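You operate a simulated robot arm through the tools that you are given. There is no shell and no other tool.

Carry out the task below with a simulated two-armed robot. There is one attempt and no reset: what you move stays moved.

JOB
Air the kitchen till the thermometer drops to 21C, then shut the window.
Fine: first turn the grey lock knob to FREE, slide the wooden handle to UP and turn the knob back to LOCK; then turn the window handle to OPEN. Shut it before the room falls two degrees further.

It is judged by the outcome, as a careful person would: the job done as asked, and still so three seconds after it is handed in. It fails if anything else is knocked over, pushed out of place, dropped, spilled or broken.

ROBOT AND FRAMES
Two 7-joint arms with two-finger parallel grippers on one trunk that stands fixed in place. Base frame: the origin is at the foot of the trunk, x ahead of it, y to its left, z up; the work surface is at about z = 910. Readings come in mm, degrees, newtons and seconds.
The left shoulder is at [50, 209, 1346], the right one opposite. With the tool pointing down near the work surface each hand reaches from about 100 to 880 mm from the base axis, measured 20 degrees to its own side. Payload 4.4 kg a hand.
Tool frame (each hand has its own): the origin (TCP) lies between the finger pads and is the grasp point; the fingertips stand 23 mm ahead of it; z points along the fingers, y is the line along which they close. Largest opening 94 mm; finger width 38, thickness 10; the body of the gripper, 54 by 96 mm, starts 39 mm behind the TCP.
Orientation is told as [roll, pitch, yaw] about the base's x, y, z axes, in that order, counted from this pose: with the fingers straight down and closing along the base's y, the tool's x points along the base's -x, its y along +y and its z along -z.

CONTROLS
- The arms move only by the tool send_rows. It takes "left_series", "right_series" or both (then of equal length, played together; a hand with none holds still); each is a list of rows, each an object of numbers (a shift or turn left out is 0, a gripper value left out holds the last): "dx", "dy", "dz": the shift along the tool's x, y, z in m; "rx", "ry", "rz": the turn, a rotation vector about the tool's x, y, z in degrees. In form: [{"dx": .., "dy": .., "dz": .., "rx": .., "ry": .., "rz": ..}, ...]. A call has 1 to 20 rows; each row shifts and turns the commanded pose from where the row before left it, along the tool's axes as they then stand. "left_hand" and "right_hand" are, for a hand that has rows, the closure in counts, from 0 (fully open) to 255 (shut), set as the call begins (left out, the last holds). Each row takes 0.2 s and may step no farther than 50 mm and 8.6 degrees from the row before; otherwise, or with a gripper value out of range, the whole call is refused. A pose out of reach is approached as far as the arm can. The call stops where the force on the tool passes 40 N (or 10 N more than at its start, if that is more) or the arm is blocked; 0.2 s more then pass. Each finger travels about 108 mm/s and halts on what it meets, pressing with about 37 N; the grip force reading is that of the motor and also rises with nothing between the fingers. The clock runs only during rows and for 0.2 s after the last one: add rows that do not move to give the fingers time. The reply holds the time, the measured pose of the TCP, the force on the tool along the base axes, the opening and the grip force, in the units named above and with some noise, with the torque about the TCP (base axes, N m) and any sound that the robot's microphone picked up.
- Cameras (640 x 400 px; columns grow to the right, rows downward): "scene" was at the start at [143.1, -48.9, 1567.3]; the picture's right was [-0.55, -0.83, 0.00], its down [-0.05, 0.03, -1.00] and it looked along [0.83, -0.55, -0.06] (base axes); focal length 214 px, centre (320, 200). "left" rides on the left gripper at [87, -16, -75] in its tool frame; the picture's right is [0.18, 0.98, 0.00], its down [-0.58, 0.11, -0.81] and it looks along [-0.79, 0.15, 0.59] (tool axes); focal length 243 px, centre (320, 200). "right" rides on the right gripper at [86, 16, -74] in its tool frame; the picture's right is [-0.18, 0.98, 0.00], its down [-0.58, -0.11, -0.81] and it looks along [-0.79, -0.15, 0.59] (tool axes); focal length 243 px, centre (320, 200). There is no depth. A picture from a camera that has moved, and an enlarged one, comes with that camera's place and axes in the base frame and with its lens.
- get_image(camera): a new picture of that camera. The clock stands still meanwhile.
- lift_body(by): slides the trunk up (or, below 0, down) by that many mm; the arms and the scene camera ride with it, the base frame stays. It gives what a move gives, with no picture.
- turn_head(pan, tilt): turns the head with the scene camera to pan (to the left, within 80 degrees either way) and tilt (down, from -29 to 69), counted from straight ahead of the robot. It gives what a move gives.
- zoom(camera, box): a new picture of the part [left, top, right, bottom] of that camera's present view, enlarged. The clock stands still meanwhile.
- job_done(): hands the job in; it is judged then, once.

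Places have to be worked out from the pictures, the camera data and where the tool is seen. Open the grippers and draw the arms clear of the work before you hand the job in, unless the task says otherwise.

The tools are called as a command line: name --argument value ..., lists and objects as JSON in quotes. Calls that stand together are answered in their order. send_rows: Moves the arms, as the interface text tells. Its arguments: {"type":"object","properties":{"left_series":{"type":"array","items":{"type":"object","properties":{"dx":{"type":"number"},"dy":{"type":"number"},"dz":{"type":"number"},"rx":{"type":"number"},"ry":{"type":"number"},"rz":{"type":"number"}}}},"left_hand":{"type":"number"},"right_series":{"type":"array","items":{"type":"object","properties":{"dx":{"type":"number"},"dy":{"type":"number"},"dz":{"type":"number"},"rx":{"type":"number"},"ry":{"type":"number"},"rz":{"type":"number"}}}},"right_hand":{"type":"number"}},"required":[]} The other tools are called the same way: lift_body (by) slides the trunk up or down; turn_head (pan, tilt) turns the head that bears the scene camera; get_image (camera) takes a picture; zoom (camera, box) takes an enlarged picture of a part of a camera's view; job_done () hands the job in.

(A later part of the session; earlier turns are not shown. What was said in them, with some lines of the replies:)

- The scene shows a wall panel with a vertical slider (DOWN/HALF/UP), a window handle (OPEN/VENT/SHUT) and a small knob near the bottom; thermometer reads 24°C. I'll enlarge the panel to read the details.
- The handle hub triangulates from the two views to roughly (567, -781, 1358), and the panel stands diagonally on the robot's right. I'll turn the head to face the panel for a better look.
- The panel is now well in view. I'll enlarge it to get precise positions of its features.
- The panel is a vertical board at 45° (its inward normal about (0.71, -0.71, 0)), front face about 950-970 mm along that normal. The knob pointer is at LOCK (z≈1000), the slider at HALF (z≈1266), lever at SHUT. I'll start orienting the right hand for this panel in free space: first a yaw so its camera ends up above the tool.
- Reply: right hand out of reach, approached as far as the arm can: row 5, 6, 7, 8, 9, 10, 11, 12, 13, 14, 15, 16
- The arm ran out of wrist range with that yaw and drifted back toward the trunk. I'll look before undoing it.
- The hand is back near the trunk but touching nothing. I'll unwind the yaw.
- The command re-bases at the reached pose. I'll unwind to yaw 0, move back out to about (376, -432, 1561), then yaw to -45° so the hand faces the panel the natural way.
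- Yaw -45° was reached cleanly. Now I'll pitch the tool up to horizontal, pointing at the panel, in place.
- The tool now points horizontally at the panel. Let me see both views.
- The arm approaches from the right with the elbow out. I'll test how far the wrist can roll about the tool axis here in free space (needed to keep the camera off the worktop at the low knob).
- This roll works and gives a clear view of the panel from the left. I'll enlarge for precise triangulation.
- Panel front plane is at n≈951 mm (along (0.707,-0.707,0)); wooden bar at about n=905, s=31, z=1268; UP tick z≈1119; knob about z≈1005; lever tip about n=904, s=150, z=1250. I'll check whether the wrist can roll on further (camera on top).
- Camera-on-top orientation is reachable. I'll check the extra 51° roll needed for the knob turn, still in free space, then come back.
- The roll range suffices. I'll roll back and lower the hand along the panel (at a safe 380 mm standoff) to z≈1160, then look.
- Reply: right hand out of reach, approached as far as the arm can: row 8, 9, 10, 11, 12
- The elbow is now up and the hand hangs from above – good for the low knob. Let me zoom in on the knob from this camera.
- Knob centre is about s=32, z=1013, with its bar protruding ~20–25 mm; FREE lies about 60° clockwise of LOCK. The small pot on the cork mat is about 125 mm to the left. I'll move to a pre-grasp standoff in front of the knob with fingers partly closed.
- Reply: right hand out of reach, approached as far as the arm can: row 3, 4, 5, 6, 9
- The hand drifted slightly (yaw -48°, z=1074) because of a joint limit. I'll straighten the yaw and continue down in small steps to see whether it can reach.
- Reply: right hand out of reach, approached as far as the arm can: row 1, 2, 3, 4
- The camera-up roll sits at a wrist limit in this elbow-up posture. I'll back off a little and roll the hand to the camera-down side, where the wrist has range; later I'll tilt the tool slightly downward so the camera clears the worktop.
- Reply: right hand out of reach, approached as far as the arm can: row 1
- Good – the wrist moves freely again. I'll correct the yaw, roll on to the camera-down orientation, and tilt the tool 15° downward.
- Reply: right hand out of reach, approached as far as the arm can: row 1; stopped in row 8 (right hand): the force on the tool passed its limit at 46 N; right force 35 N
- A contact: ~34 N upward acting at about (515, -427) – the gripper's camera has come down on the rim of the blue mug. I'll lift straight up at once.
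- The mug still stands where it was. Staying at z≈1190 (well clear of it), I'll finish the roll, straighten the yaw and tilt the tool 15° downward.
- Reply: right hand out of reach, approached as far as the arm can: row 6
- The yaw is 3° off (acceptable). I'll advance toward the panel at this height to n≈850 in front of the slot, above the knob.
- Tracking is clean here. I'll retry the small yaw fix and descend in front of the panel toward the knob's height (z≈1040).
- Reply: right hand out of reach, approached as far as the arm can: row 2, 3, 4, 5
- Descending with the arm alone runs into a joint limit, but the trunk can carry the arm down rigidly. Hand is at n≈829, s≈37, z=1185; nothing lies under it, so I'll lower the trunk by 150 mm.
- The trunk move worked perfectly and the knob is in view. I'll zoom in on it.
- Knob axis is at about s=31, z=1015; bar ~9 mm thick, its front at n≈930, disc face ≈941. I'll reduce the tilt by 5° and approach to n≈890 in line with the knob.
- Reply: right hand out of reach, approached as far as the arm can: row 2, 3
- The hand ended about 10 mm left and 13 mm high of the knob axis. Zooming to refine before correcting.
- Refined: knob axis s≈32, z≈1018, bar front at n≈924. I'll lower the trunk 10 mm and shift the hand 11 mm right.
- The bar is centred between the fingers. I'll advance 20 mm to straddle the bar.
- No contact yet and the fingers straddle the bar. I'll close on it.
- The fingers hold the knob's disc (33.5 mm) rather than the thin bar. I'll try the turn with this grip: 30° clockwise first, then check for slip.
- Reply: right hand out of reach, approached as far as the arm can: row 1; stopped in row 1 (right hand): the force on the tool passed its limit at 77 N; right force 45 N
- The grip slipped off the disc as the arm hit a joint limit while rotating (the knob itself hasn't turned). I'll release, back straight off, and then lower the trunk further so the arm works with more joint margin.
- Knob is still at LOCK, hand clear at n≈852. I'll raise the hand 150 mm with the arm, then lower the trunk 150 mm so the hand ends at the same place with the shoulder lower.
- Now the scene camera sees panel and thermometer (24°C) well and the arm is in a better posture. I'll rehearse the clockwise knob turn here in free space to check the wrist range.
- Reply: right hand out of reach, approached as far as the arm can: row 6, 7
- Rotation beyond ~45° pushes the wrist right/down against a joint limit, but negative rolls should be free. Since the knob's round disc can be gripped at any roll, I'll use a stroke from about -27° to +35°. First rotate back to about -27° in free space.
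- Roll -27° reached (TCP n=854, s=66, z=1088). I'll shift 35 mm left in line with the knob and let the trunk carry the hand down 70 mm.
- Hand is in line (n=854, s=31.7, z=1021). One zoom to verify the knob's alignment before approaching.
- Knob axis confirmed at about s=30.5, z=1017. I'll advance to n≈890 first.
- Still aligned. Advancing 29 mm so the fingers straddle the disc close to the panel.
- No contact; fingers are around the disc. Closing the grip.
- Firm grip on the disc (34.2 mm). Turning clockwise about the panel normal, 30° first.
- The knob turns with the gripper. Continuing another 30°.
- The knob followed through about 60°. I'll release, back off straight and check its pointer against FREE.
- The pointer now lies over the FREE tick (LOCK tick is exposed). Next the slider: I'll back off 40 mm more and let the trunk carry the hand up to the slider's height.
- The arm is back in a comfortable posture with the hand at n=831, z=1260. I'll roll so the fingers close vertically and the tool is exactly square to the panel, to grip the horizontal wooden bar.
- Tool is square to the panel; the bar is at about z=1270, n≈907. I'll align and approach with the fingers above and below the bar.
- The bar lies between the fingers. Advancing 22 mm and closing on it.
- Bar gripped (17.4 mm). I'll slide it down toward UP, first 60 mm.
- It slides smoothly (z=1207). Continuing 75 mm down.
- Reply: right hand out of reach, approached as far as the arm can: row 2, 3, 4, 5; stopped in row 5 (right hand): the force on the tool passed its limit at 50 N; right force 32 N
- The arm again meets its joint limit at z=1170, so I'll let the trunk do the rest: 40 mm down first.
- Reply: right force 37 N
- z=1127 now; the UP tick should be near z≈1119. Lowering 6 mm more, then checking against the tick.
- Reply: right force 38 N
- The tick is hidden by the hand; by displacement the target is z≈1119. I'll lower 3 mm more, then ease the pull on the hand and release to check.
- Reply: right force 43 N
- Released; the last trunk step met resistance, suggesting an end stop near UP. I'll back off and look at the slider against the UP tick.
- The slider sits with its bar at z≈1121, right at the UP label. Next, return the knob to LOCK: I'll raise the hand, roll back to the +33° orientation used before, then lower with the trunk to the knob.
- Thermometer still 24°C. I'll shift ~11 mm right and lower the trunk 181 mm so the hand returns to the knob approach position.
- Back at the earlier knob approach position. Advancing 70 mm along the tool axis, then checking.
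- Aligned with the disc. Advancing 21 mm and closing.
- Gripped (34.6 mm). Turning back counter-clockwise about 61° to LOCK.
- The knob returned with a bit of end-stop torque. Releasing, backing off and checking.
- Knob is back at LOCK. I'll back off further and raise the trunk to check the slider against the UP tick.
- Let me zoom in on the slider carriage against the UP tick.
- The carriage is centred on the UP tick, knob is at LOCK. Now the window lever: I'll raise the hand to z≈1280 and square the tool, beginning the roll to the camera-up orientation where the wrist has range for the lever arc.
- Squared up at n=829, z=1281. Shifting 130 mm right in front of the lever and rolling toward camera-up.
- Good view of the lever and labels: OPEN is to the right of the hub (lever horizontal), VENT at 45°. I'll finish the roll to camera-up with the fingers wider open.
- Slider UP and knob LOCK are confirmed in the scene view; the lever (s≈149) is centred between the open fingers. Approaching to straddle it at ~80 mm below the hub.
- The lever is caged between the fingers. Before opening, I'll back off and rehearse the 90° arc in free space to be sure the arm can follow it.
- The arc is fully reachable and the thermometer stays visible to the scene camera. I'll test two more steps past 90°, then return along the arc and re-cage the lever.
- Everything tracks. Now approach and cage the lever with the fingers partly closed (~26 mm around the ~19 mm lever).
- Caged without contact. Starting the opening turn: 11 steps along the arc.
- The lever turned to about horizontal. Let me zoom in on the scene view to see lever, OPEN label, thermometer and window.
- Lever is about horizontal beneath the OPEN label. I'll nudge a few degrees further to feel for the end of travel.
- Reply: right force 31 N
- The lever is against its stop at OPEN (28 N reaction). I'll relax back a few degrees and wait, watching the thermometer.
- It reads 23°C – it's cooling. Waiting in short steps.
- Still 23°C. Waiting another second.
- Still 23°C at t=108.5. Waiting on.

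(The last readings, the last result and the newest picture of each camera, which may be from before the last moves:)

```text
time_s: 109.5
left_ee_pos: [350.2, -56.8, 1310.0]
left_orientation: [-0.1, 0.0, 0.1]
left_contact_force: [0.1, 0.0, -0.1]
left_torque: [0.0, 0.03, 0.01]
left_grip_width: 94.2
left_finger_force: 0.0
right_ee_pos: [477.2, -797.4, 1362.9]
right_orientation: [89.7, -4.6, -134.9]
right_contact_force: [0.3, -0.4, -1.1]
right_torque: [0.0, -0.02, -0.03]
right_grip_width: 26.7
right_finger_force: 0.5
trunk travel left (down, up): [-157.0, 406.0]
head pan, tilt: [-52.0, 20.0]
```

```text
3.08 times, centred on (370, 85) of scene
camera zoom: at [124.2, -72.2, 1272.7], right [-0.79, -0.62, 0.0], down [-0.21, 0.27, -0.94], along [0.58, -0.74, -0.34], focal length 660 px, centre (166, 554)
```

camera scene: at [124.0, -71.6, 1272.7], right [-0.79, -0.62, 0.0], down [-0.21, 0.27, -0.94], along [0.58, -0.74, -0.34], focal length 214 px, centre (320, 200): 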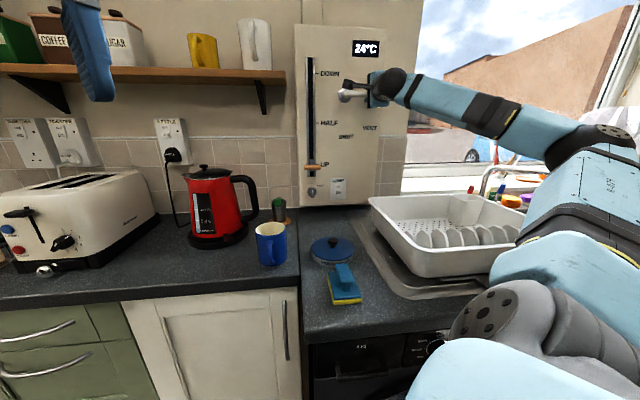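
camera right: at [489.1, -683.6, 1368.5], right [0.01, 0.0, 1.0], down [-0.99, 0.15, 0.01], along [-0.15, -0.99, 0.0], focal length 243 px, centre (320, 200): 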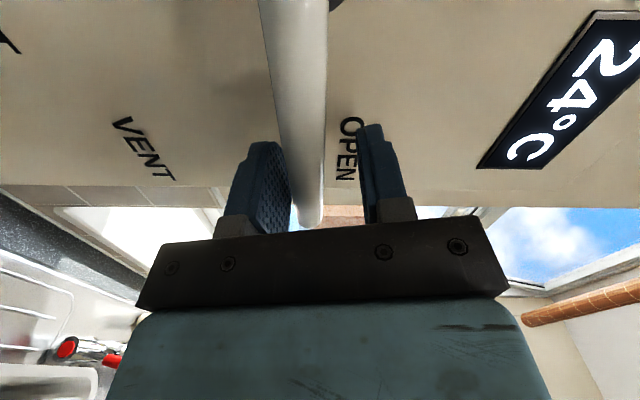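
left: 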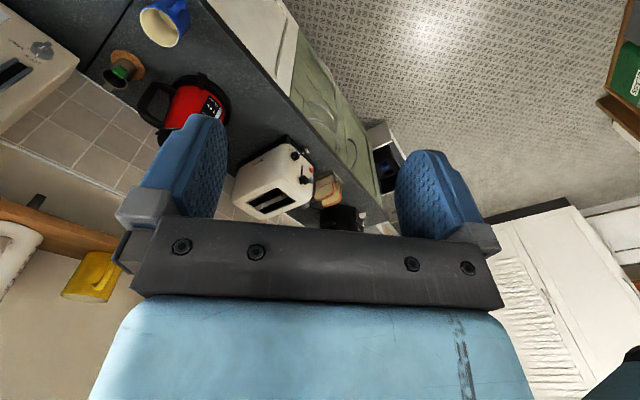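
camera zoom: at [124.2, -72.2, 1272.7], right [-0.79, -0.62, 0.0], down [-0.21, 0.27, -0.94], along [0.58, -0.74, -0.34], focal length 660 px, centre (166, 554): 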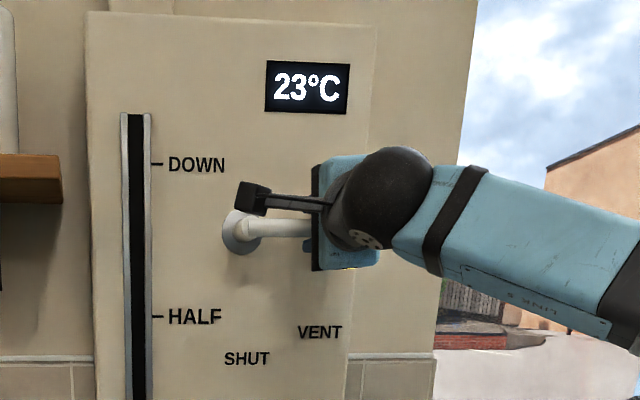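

Still 23°C at 109.5 s. Continuing.

send_rows --right_series '[{}, {}, {}, {}]'

zoom --camera "scene" --box '[290, 20, 450, 150]'

```text
time_s: 110.5
left_ee_pos: [349.4, -56.5, 1309.6]
left_orientation: [-0.2, 0.0, 0.1]
left_contact_force: [0.7, -1.1, -0.2]
left_torque: [0.01, -0.02, 0.0]
left_grip_width: 94.2
left_finger_force: 0.1
right_ee_pos: [477.0, -797.9, 1362.8]
right_orientation: [89.8, -4.6, -134.9]
right_contact_force: [-0.7, 0.7, -1.4]
right_torque: [0.03, 0.03, 0.01]
right_grip_width: 26.6
right_finger_force: 0.2
trunk travel left (down, up): [-157.0, 406.0]
head pan, tilt: [-52.0, 20.0]
```

```text
3.08 times, centred on (370, 85) of scene
camera zoom: at [124.2, -72.2, 1272.7], right [-0.79, -0.62, 0.0], down [-0.21, 0.27, -0.94], along [0.58, -0.74, -0.34], focal length 660 px, centre (166, 554)
```

zoom: 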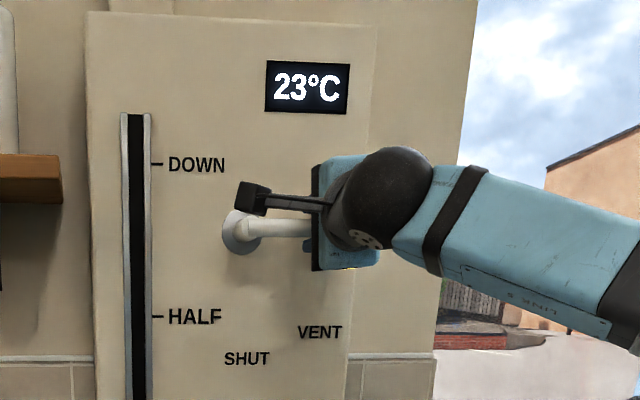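

23°C at 110.5 s. Continuing to wait.

send_rows --right_series '[{}, {}, {}, {}]'

zoom --camera "scene" --box '[290, 20, 450, 150]'

```text
time_s: 111.5
left_ee_pos: [349.3, -57.7, 1309.8]
left_orientation: [-0.2, 0.0, 0.1]
left_contact_force: [-0.3, 0.5, -0.6]
left_torque: [0.02, 0.01, 0.0]
left_grip_width: 94.1
left_finger_force: 0.1
right_ee_pos: [477.8, -797.2, 1363.2]
right_orientation: [89.8, -4.5, -134.9]
right_contact_force: [-1.1, -0.8, -1.7]
right_torque: [0.0, 0.05, -0.01]
right_grip_width: 26.7
right_finger_force: 0.3
trunk travel left (down, up): [-157.0, 406.0]
head pan, tilt: [-52.0, 20.0]
```

```text
3.08 times, centred on (370, 85) of scene
camera zoom: at [124.2, -72.2, 1272.7], right [-0.79, -0.62, 0.0], down [-0.21, 0.27, -0.94], along [0.58, -0.74, -0.34], focal length 660 px, centre (166, 554)
```

zoom: 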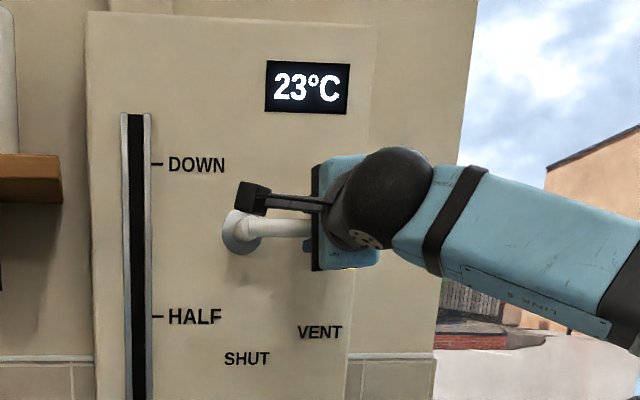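

Still 23°C at 111.5 s; I'll keep waiting a second at a time.

send_rows --right_series '[{}, {}, {}, {}, {}]'

zoom --camera "scene" --box '[290, 20, 450, 150]'

```text
time_s: 112.7
left_ee_pos: [350.7, -57.2, 1309.8]
left_orientation: [-0.1, 0.0, 0.2]
left_contact_force: [1.1, -0.6, 0.2]
left_torque: [0.01, -0.01, 0.0]
left_grip_width: 93.8
left_finger_force: 0.1
right_ee_pos: [477.1, -798.9, 1362.3]
right_orientation: [89.8, -4.6, -135.0]
right_contact_force: [-0.5, -0.7, -1.9]
right_torque: [0.01, -0.02, -0.04]
right_grip_width: 26.8
right_finger_force: 0.9
trunk travel left (down, up): [-157.0, 406.0]
head pan, tilt: [-52.0, 20.0]
```

```text
3.08 times, centred on (370, 85) of scene
camera zoom: at [124.2, -72.2, 1272.7], right [-0.79, -0.62, 0.0], down [-0.21, 0.27, -0.94], along [0.58, -0.74, -0.34], focal length 660 px, centre (166, 554)
```

zoom: 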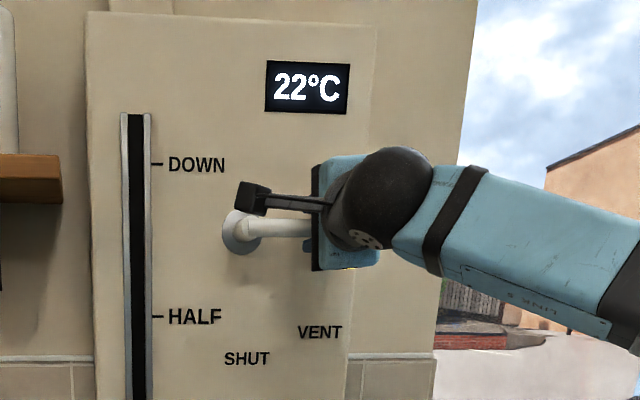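

22°C now at 112.7 s – about 6 s per degree, so 21 should show near 118. Waiting.

send_rows --right_series '[{}, {}, {}, {}, {}, {}, {}, {}, {}, {}, {}, {}, {}, {}, {}, {}, {}, {}, {}, {}]'

zoom --camera "scene" --box '[290, 20, 450, 150]'

```text
time_s: 116.8
left_ee_pos: [350.1, -57.9, 1310.3]
left_orientation: [-0.1, 0.0, 0.1]
left_contact_force: [-0.1, 0.1, 0.3]
left_torque: [0.01, 0.02, 0.03]
left_grip_width: 94.2
left_finger_force: 0.1
right_ee_pos: [477.3, -798.1, 1363.9]
right_orientation: [89.8, -4.6, -134.9]
right_contact_force: [0.1, -0.9, -0.7]
right_torque: [0.0, 0.0, 0.01]
right_grip_width: 26.7
right_finger_force: 0.6
trunk travel left (down, up): [-157.0, 406.0]
head pan, tilt: [-52.0, 20.0]
```

```text
3.08 times, centred on (370, 85) of scene
camera zoom: at [124.2, -72.2, 1272.7], right [-0.79, -0.62, 0.0], down [-0.21, 0.27, -0.94], along [0.58, -0.74, -0.34], focal length 660 px, centre (166, 554)
```

zoom: 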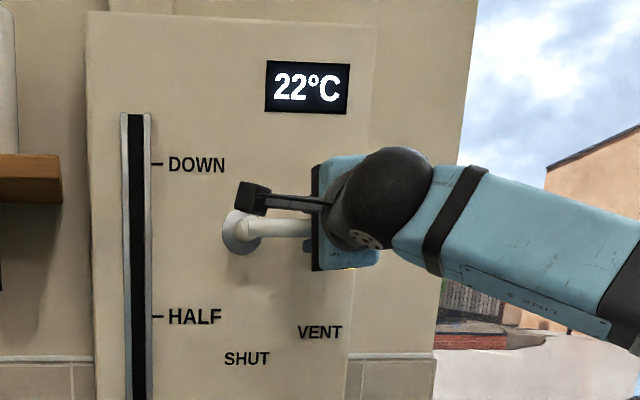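

Still 22°C at 116.8 s. A little longer, in ~1 s steps.

send_rows --right_series '[{}, {}, {}, {}, {}]'

zoom --camera "scene" --box '[290, 20, 450, 150]'

```text
time_s: 118.0
left_ee_pos: [350.3, -57.8, 1309.0]
left_orientation: [-0.2, 0.0, 0.0]
left_contact_force: [-0.5, 0.2, 0.2]
left_torque: [0.0, 0.0, -0.02]
left_grip_width: 94.1
left_finger_force: 0.1
right_ee_pos: [477.5, -798.2, 1363.2]
right_orientation: [89.7, -4.6, -134.9]
right_contact_force: [0.4, -0.3, -0.7]
right_torque: [0.01, -0.04, 0.0]
right_grip_width: 26.7
right_finger_force: 1.2
trunk travel left (down, up): [-157.0, 406.0]
head pan, tilt: [-52.0, 20.0]
```

```text
3.08 times, centred on (370, 85) of scene
camera zoom: at [124.2, -72.2, 1272.7], right [-0.79, -0.62, 0.0], down [-0.21, 0.27, -0.94], along [0.58, -0.74, -0.34], focal length 660 px, centre (166, 554)
```

zoom: 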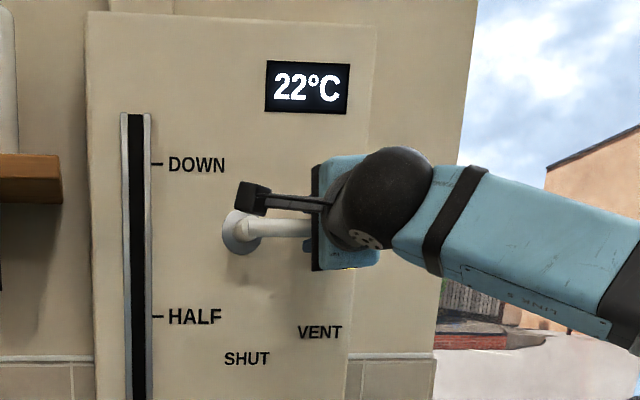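

22°C at 118.0 s. Continuing.

send_rows --right_series '[{}, {}, {}, {}]'

zoom --camera "scene" --box '[290, 20, 450, 150]'

```text
time_s: 119.0
left_ee_pos: [350.8, -56.6, 1309.9]
left_orientation: [-0.1, 0.1, 0.1]
left_contact_force: [0.5, -0.4, 0.1]
left_torque: [0.0, 0.03, -0.02]
left_grip_width: 93.9
left_finger_force: 0.0
right_ee_pos: [476.8, -797.2, 1363.2]
right_orientation: [89.8, -4.7, -134.9]
right_contact_force: [-0.5, -0.5, -1.6]
right_torque: [0.04, -0.01, -0.02]
right_grip_width: 26.7
right_finger_force: 0.8
trunk travel left (down, up): [-157.0, 406.0]
head pan, tilt: [-52.0, 20.0]
```

```text
3.08 times, centred on (370, 85) of scene
camera zoom: at [124.2, -72.2, 1272.7], right [-0.79, -0.62, 0.0], down [-0.21, 0.27, -0.94], along [0.58, -0.74, -0.34], focal length 660 px, centre (166, 554)
```

zoom: 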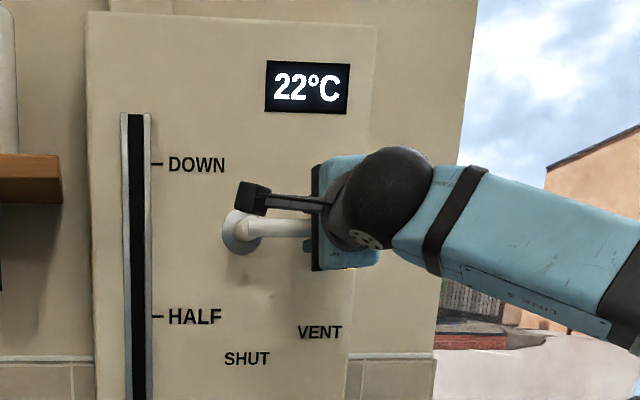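

Still 22°C at 119 s (the cooling slows). Continuing.

send_rows --right_series '[{}, {}, {}, {}]'

zoom --camera "scene" --box '[290, 20, 450, 150]'

```text
time_s: 120.0
left_ee_pos: [350.3, -58.3, 1308.3]
left_orientation: [-0.2, 0.0, 0.1]
left_contact_force: [-0.6, -0.3, 0.4]
left_torque: [-0.02, 0.02, -0.01]
left_grip_width: 93.9
left_finger_force: 0.0
right_ee_pos: [477.9, -797.6, 1362.4]
right_orientation: [89.8, -4.5, -134.9]
right_contact_force: [-0.4, -0.3, -1.0]
right_torque: [0.04, 0.02, -0.04]
right_grip_width: 26.8
right_finger_force: 1.0
trunk travel left (down, up): [-157.0, 406.0]
head pan, tilt: [-52.0, 20.0]
```

```text
3.08 times, centred on (370, 85) of scene
camera zoom: at [124.2, -72.2, 1272.7], right [-0.79, -0.62, 0.0], down [-0.21, 0.27, -0.94], along [0.58, -0.74, -0.34], focal length 660 px, centre (166, 554)
```

zoom: 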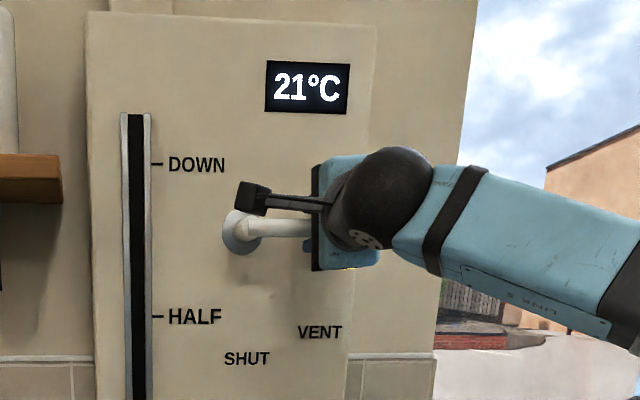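

The thermometer reads 21°C at 120.0 s. I'll let it settle ~2 s so it is truly at 21, then shut the window.

send_rows --right_series '[{}, {}, {}, {}, {}, {}, {}, {}, {}, {}]'

zoom --camera "scene" --box '[290, 20, 450, 150]'

```text
time_s: 122.2
left_ee_pos: [350.0, -57.7, 1310.6]
left_orientation: [-0.1, 0.0, 0.1]
left_contact_force: [0.3, 0.0, -0.1]
left_torque: [0.01, -0.02, -0.01]
left_grip_width: 93.8
left_finger_force: 0.1
right_ee_pos: [477.4, -797.4, 1363.5]
right_orientation: [89.9, -4.6, -134.9]
right_contact_force: [0.0, -0.7, -0.8]
right_torque: [0.03, 0.01, -0.02]
right_grip_width: 26.8
right_finger_force: 1.0
trunk travel left (down, up): [-157.0, 406.0]
head pan, tilt: [-52.0, 20.0]
```

```text
3.08 times, centred on (370, 85) of scene
camera zoom: at [124.2, -72.2, 1272.7], right [-0.79, -0.62, 0.0], down [-0.21, 0.27, -0.94], along [0.58, -0.74, -0.34], focal length 660 px, centre (166, 554)
```

zoom: 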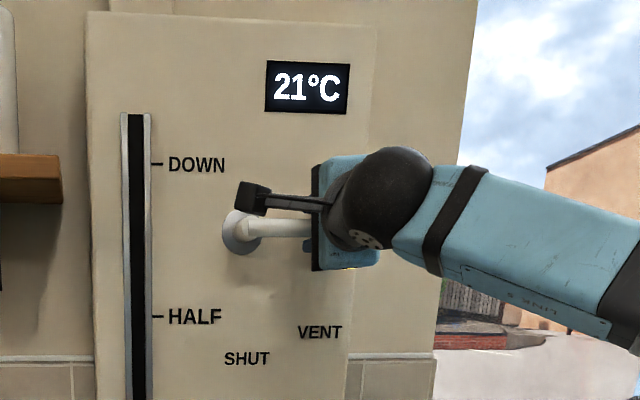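

21°C confirmed at 122.2 s. Shutting now: reversing the arc back to SHUT with a small overshoot for the cage slack.

send_rows --right_series '[{"dx": 0.00079, "dy": -0.01098, "rz": 8.2}, {"dx": 0.00079, "dy": -0.01098, "rz": 8.2}, {"dx": 0.00079, "dy": -0.01098, "rz": 8.2}, {"dx": 0.00079, "dy": -0.01098, "rz": 8.2}, {"dx": 0.00079, "dy": -0.01098, "rz": 8.2}, {"dx": 0.00079, "dy": -0.01098, "rz": 8.2}, {"dx": 0.00079, "dy": -0.01098, "rz": 8.2}, {"dx": 0.00079, "dy": -0.01098, "rz": 8.2}, {"dx": 0.00079, "dy": -0.01098, "rz": 8.2}, {"dx": 0.00079, "dy": -0.01098, "rz": 8.2}, {"dx": 0.00079, "dy": -0.01098, "rz": 8.2}, {"dx": 0.00079, "dy": -0.01098, "rz": 8.2}]'

get_image --camera "right"

zoom --camera "scene" --box '[290, 20, 450, 150]'

```text
time_s: 124.8
left_ee_pos: [347.1, -57.3, 1310.9]
left_orientation: [-0.1, -0.1, 0.2]
left_contact_force: [0.3, 0.5, 0.2]
left_torque: [0.03, -0.05, 0.03]
left_grip_width: 94.2
left_finger_force: 0.0
right_ee_pos: [533.5, -737.5, 1283.7]
right_orientation: [-89.3, 86.0, 45.6]
right_contact_force: [-2.3, -4.8, -1.8]
right_torque: [-0.06, 0.06, -0.04]
right_grip_width: 28.4
right_finger_force: 2.5
trunk travel left (down, up): [-157.0, 406.0]
head pan, tilt: [-52.0, 20.0]
```

```text
taken
camera right: at [464.7, -701.5, 1369.6], right [-0.69, -0.68, -0.25], down [-0.46, 0.68, -0.57], along [0.56, -0.28, -0.78], focal length 243 px, centre (320, 200)
```

right: 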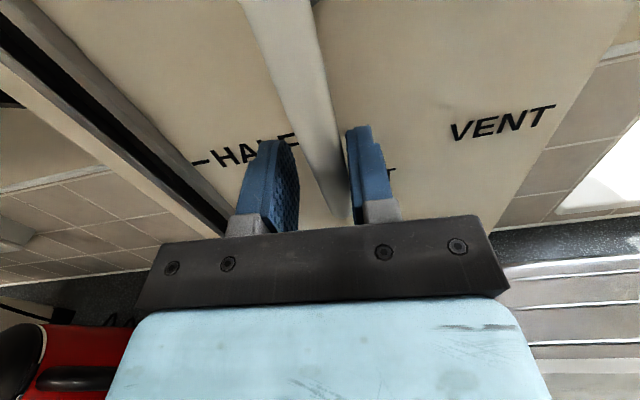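

```text
3.08 times, centred on (370, 85) of scene
camera zoom: at [122.1, -71.0, 1273.8], right [-0.79, -0.62, 0.0], down [-0.21, 0.27, -0.94], along [0.58, -0.74, -0.34], focal length 660 px, centre (166, 554)
```

zoom: 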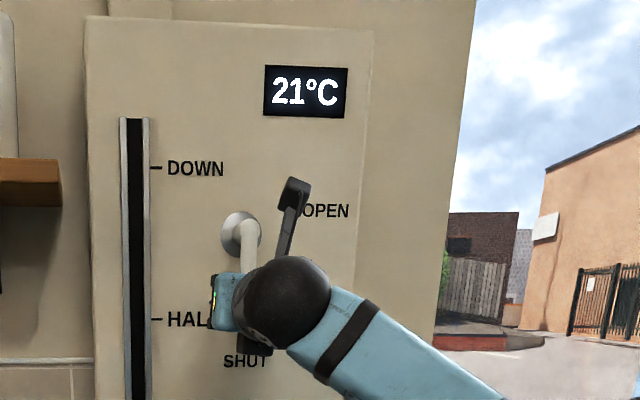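

The lever is back down and pressing lightly. A small extra nudge to make sure it's fully at SHUT.

send_rows --right_series '[{"dy": -0.005, "rz": 3}, {"dy": -0.003}, {}]'

get_image --camera "right"

```text
time_s: 125.7
left_ee_pos: [344.3, -50.7, 1312.2]
left_orientation: [-0.5, -0.4, 0.1]
left_contact_force: [0.5, -0.3, 0.3]
left_torque: [0.05, 0.02, 0.02]
left_grip_width: 93.8
left_finger_force: 0.1
right_ee_pos: [532.2, -729.4, 1292.7]
right_orientation: [-94.9, 83.2, 39.7]
right_contact_force: [-20.0, -24.8, 4.7]
right_torque: [-0.31, 0.75, -0.45]
right_grip_width: 39.8
right_finger_force: 16.1
trunk travel left (down, up): [-157.0, 406.0]
head pan, tilt: [-52.0, 20.0]
```

```text
taken
camera right: at [460.6, -694.5, 1376.4], right [-0.68, -0.67, -0.3], down [-0.44, 0.69, -0.57], along [0.59, -0.26, -0.76], focal length 243 px, centre (320, 200)
```

right: 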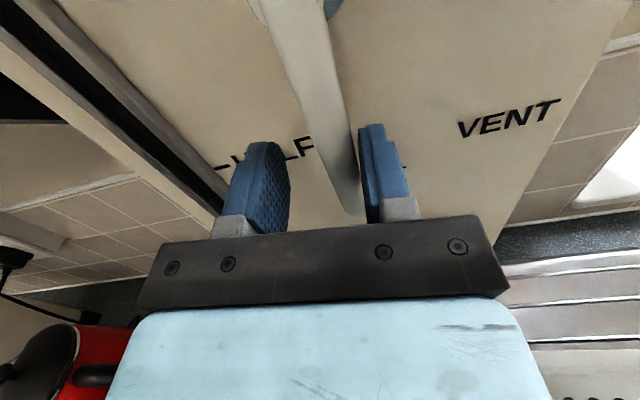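

The lever is hard against its SHUT stop (32 N). Relaxing, opening the fingers and withdrawing.

send_rows --right_series '[{"dy": 0.005, "rz": -3}, {"dy": 0.002}, {}]'

send_rows --right_series '[{}, {}, {"dz": -0.02}, {"dz": -0.04}, {"dz": -0.04}, {}]' --right_hand 65

get_image --camera "scene"

get_image --camera "right"

```text
time_s: 126.5
left_ee_pos: [346.9, -55.7, 1310.1]
left_orientation: [-0.2, -0.1, 0.0]
left_contact_force: [0.2, 0.1, 0.6]
left_torque: [-0.03, 0.0, -0.02]
left_grip_width: 93.9
left_finger_force: 0.1
right_ee_pos: [535.5, -736.8, 1280.6]
right_orientation: [-87.8, 86.2, 47.3]
right_contact_force: [-19.0, -6.4, -0.2]
right_torque: [-0.13, 0.36, -0.33]
right_grip_width: 33.2
right_finger_force: 8.1
trunk travel left (down, up): [-157.0, 406.0]
head pan, tilt: [-52.0, 20.0]
```

```text
time_s: 127.8
left_ee_pos: [349.3, -57.8, 1308.5]
left_orientation: [-0.2, 0.0, 0.1]
left_contact_force: [0.6, -0.3, 0.2]
left_torque: [0.01, -0.01, -0.05]
left_grip_width: 94.0
left_finger_force: 0.0
right_ee_pos: [463.8, -667.5, 1278.5]
right_orientation: [-86.4, 86.3, 48.6]
right_contact_force: [0.2, -0.3, -0.8]
right_torque: [-0.02, 0.01, -0.01]
right_grip_width: 70.0
right_finger_force: 0.2
trunk travel left (down, up): [-157.0, 406.0]
head pan, tilt: [-52.0, 20.0]
```

```text
taken
camera scene: at [124.6, -72.0, 1272.6], right [-0.79, -0.62, 0.0], down [-0.21, 0.27, -0.94], along [0.58, -0.74, -0.34], focal length 214 px, centre (320, 200)
```

scene: 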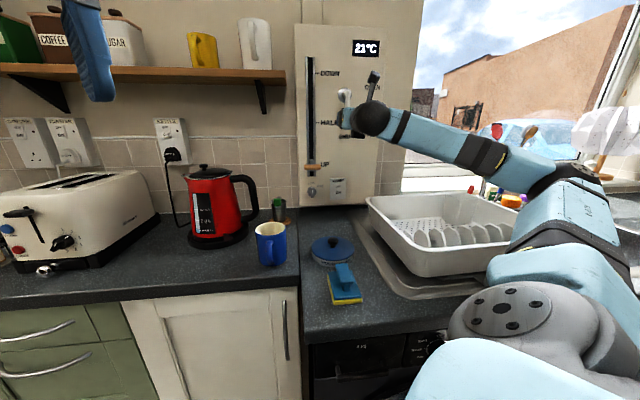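

```text
taken
camera right: at [396.6, -630.9, 1364.7], right [-0.69, -0.68, -0.25], down [-0.47, 0.68, -0.57], along [0.56, -0.27, -0.78], focal length 243 px, centre (320, 200)
```

right: 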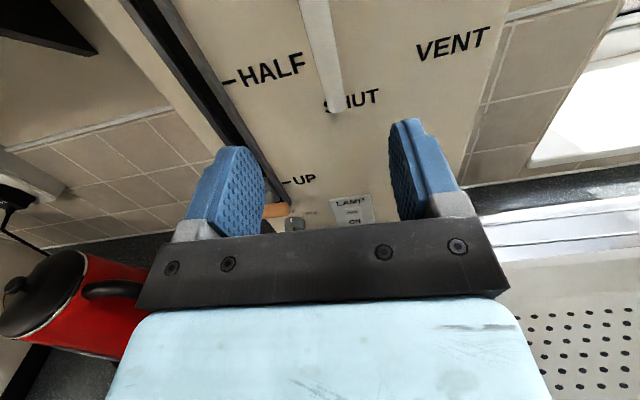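

Lever stays at SHUT, thermometer 21°C. Drawing the right arm well back and opening the gripper fully.

send_rows --right_series '[{"dz": -0.04}, {"dz": -0.04}, {"dz": -0.04}, {"dz": -0.04}, {}]' --right_hand 0

get_image --camera "scene"

zoom --camera "scene" --box '[280, 20, 440, 220]'

zoom --camera "right" --box '[160, 0, 500, 240]'

```text
time_s: 129.1
left_ee_pos: [348.6, -57.4, 1309.2]
left_orientation: [0.0, 0.0, 0.1]
left_contact_force: [-0.1, -0.6, 0.8]
left_torque: [-0.03, 0.0, 0.01]
left_grip_width: 93.9
left_finger_force: 0.0
right_ee_pos: [350.9, -554.6, 1280.1]
right_orientation: [-87.0, 86.2, 47.9]
right_contact_force: [-0.1, -0.4, -0.8]
right_torque: [0.0, 0.04, -0.04]
right_grip_width: 93.8
right_finger_force: 0.2
trunk travel left (down, up): [-157.0, 406.0]
head pan, tilt: [-52.0, 20.0]
```

```text
taken
camera scene: at [124.4, -72.2, 1272.6], right [-0.79, -0.62, 0.0], down [-0.21, 0.27, -0.94], along [0.58, -0.74, -0.34], focal length 214 px, centre (320, 200)
```

scene: 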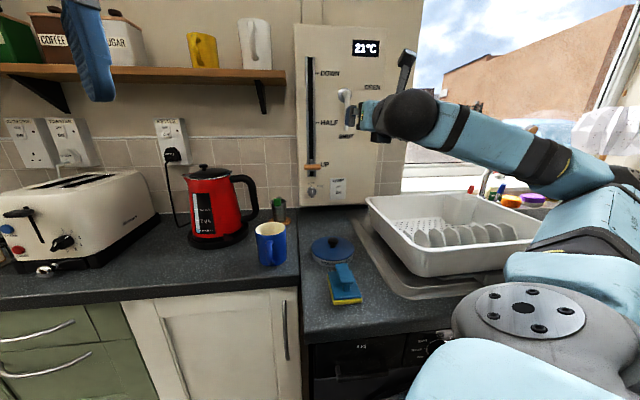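

```text
2.00 times, centred on (360, 120) of scene
camera zoom: at [124.4, -72.2, 1272.6], right [-0.79, -0.62, 0.0], down [-0.21, 0.27, -0.94], along [0.58, -0.74, -0.34], focal length 429 px, centre (240, 360)
```

zoom: 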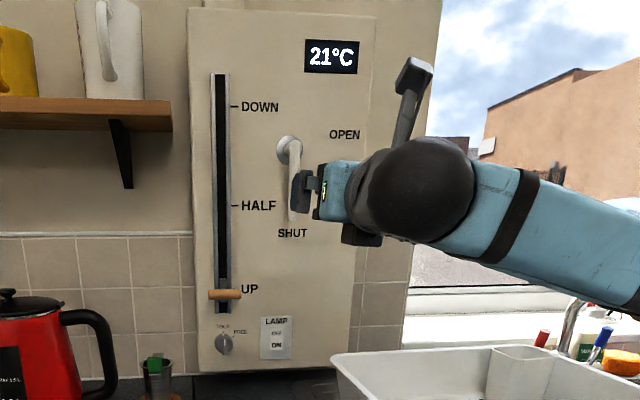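

```text
1.67 times, centred on (330, 120) of right
camera zoom: at [282.3, -518.6, 1366.9], right [-0.69, -0.68, -0.25], down [-0.47, 0.68, -0.57], along [0.56, -0.27, -0.78], focal length 404 px, centre (303, 333)
```

zoom: 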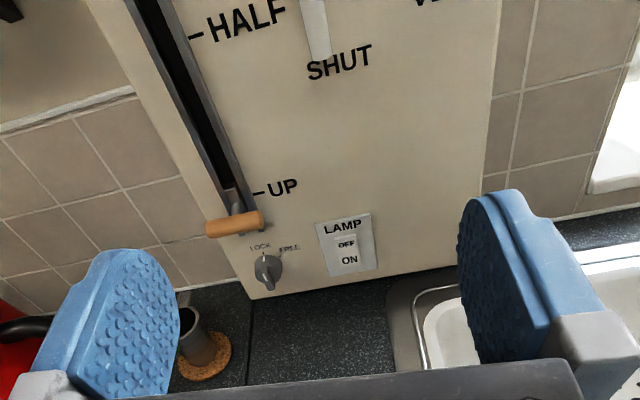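

All looks as wanted. A last close look at slider, knob and lever before handing in.

zoom --camera "right" --box '[260, 90, 360, 180]'

zoom --camera "scene" --box '[290, 60, 390, 210]'

zoom --camera "scene" --box '[180, 180, 380, 320]'

```text
4.44 times, centred on (310, 135) of right
camera zoom: at [282.3, -518.6, 1366.9], right [-0.69, -0.68, -0.25], down [-0.47, 0.68, -0.57], along [0.56, -0.27, -0.78], focal length 1078 px, centre (364, 489)
```

zoom: 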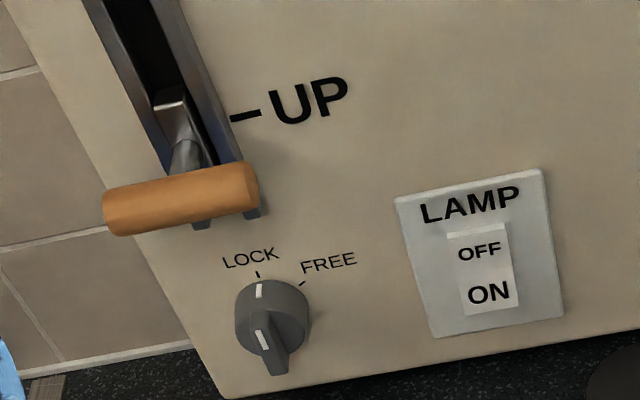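

```text
2.67 times, centred on (340, 135) of scene
camera zoom: at [124.4, -72.2, 1272.6], right [-0.79, -0.62, 0.0], down [-0.21, 0.27, -0.94], along [0.58, -0.74, -0.34], focal length 572 px, centre (267, 373)
```

zoom: 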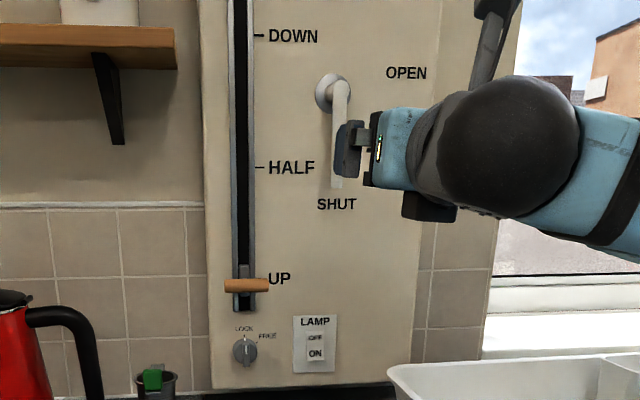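

```text
2.86 times, centred on (280, 250) of scene
camera zoom: at [124.4, -72.2, 1272.6], right [-0.79, -0.62, 0.0], down [-0.21, 0.27, -0.94], along [0.58, -0.74, -0.34], focal length 613 px, centre (434, 57)
```

zoom: 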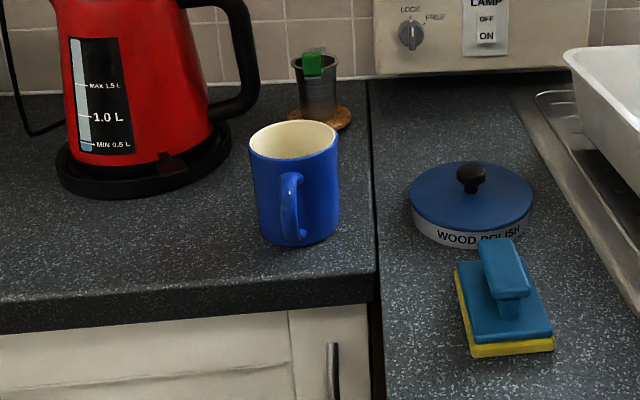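

Everything checks out: the knob is at LOCK, the wooden handle is on the UP tick (about z=1122 against 1121.5), and the lever is at SHUT. The thermometer reads 21°C, the worktop items are where they were, and both grippers are open and clear. Handing in.

job_done

```text
The job is handed in.
```

The kitchen was aired down to 21°C and the window is shut again; I've handed the job in.

- **Order:** I turned the lock knob to FREE, slid the wooden handle to UP and turned the knob back to LOCK. Then I turned the window handle to OPEN.
- **Airing:** The thermometer showed 21°C at about 120 s. I started shutting at 122 s, and it still read 21°C at the last check.
- **Final state:** The knob is at LOCK, the wooden handle is on the UP mark, and the window handle is against its SHUT stop. Both grippers are open and drawn back.

**Contact with the mug:** early on, the gripper's camera pressed down on the rim of the blue mug. I lifted it straight off, and the mug stayed upright and in place.
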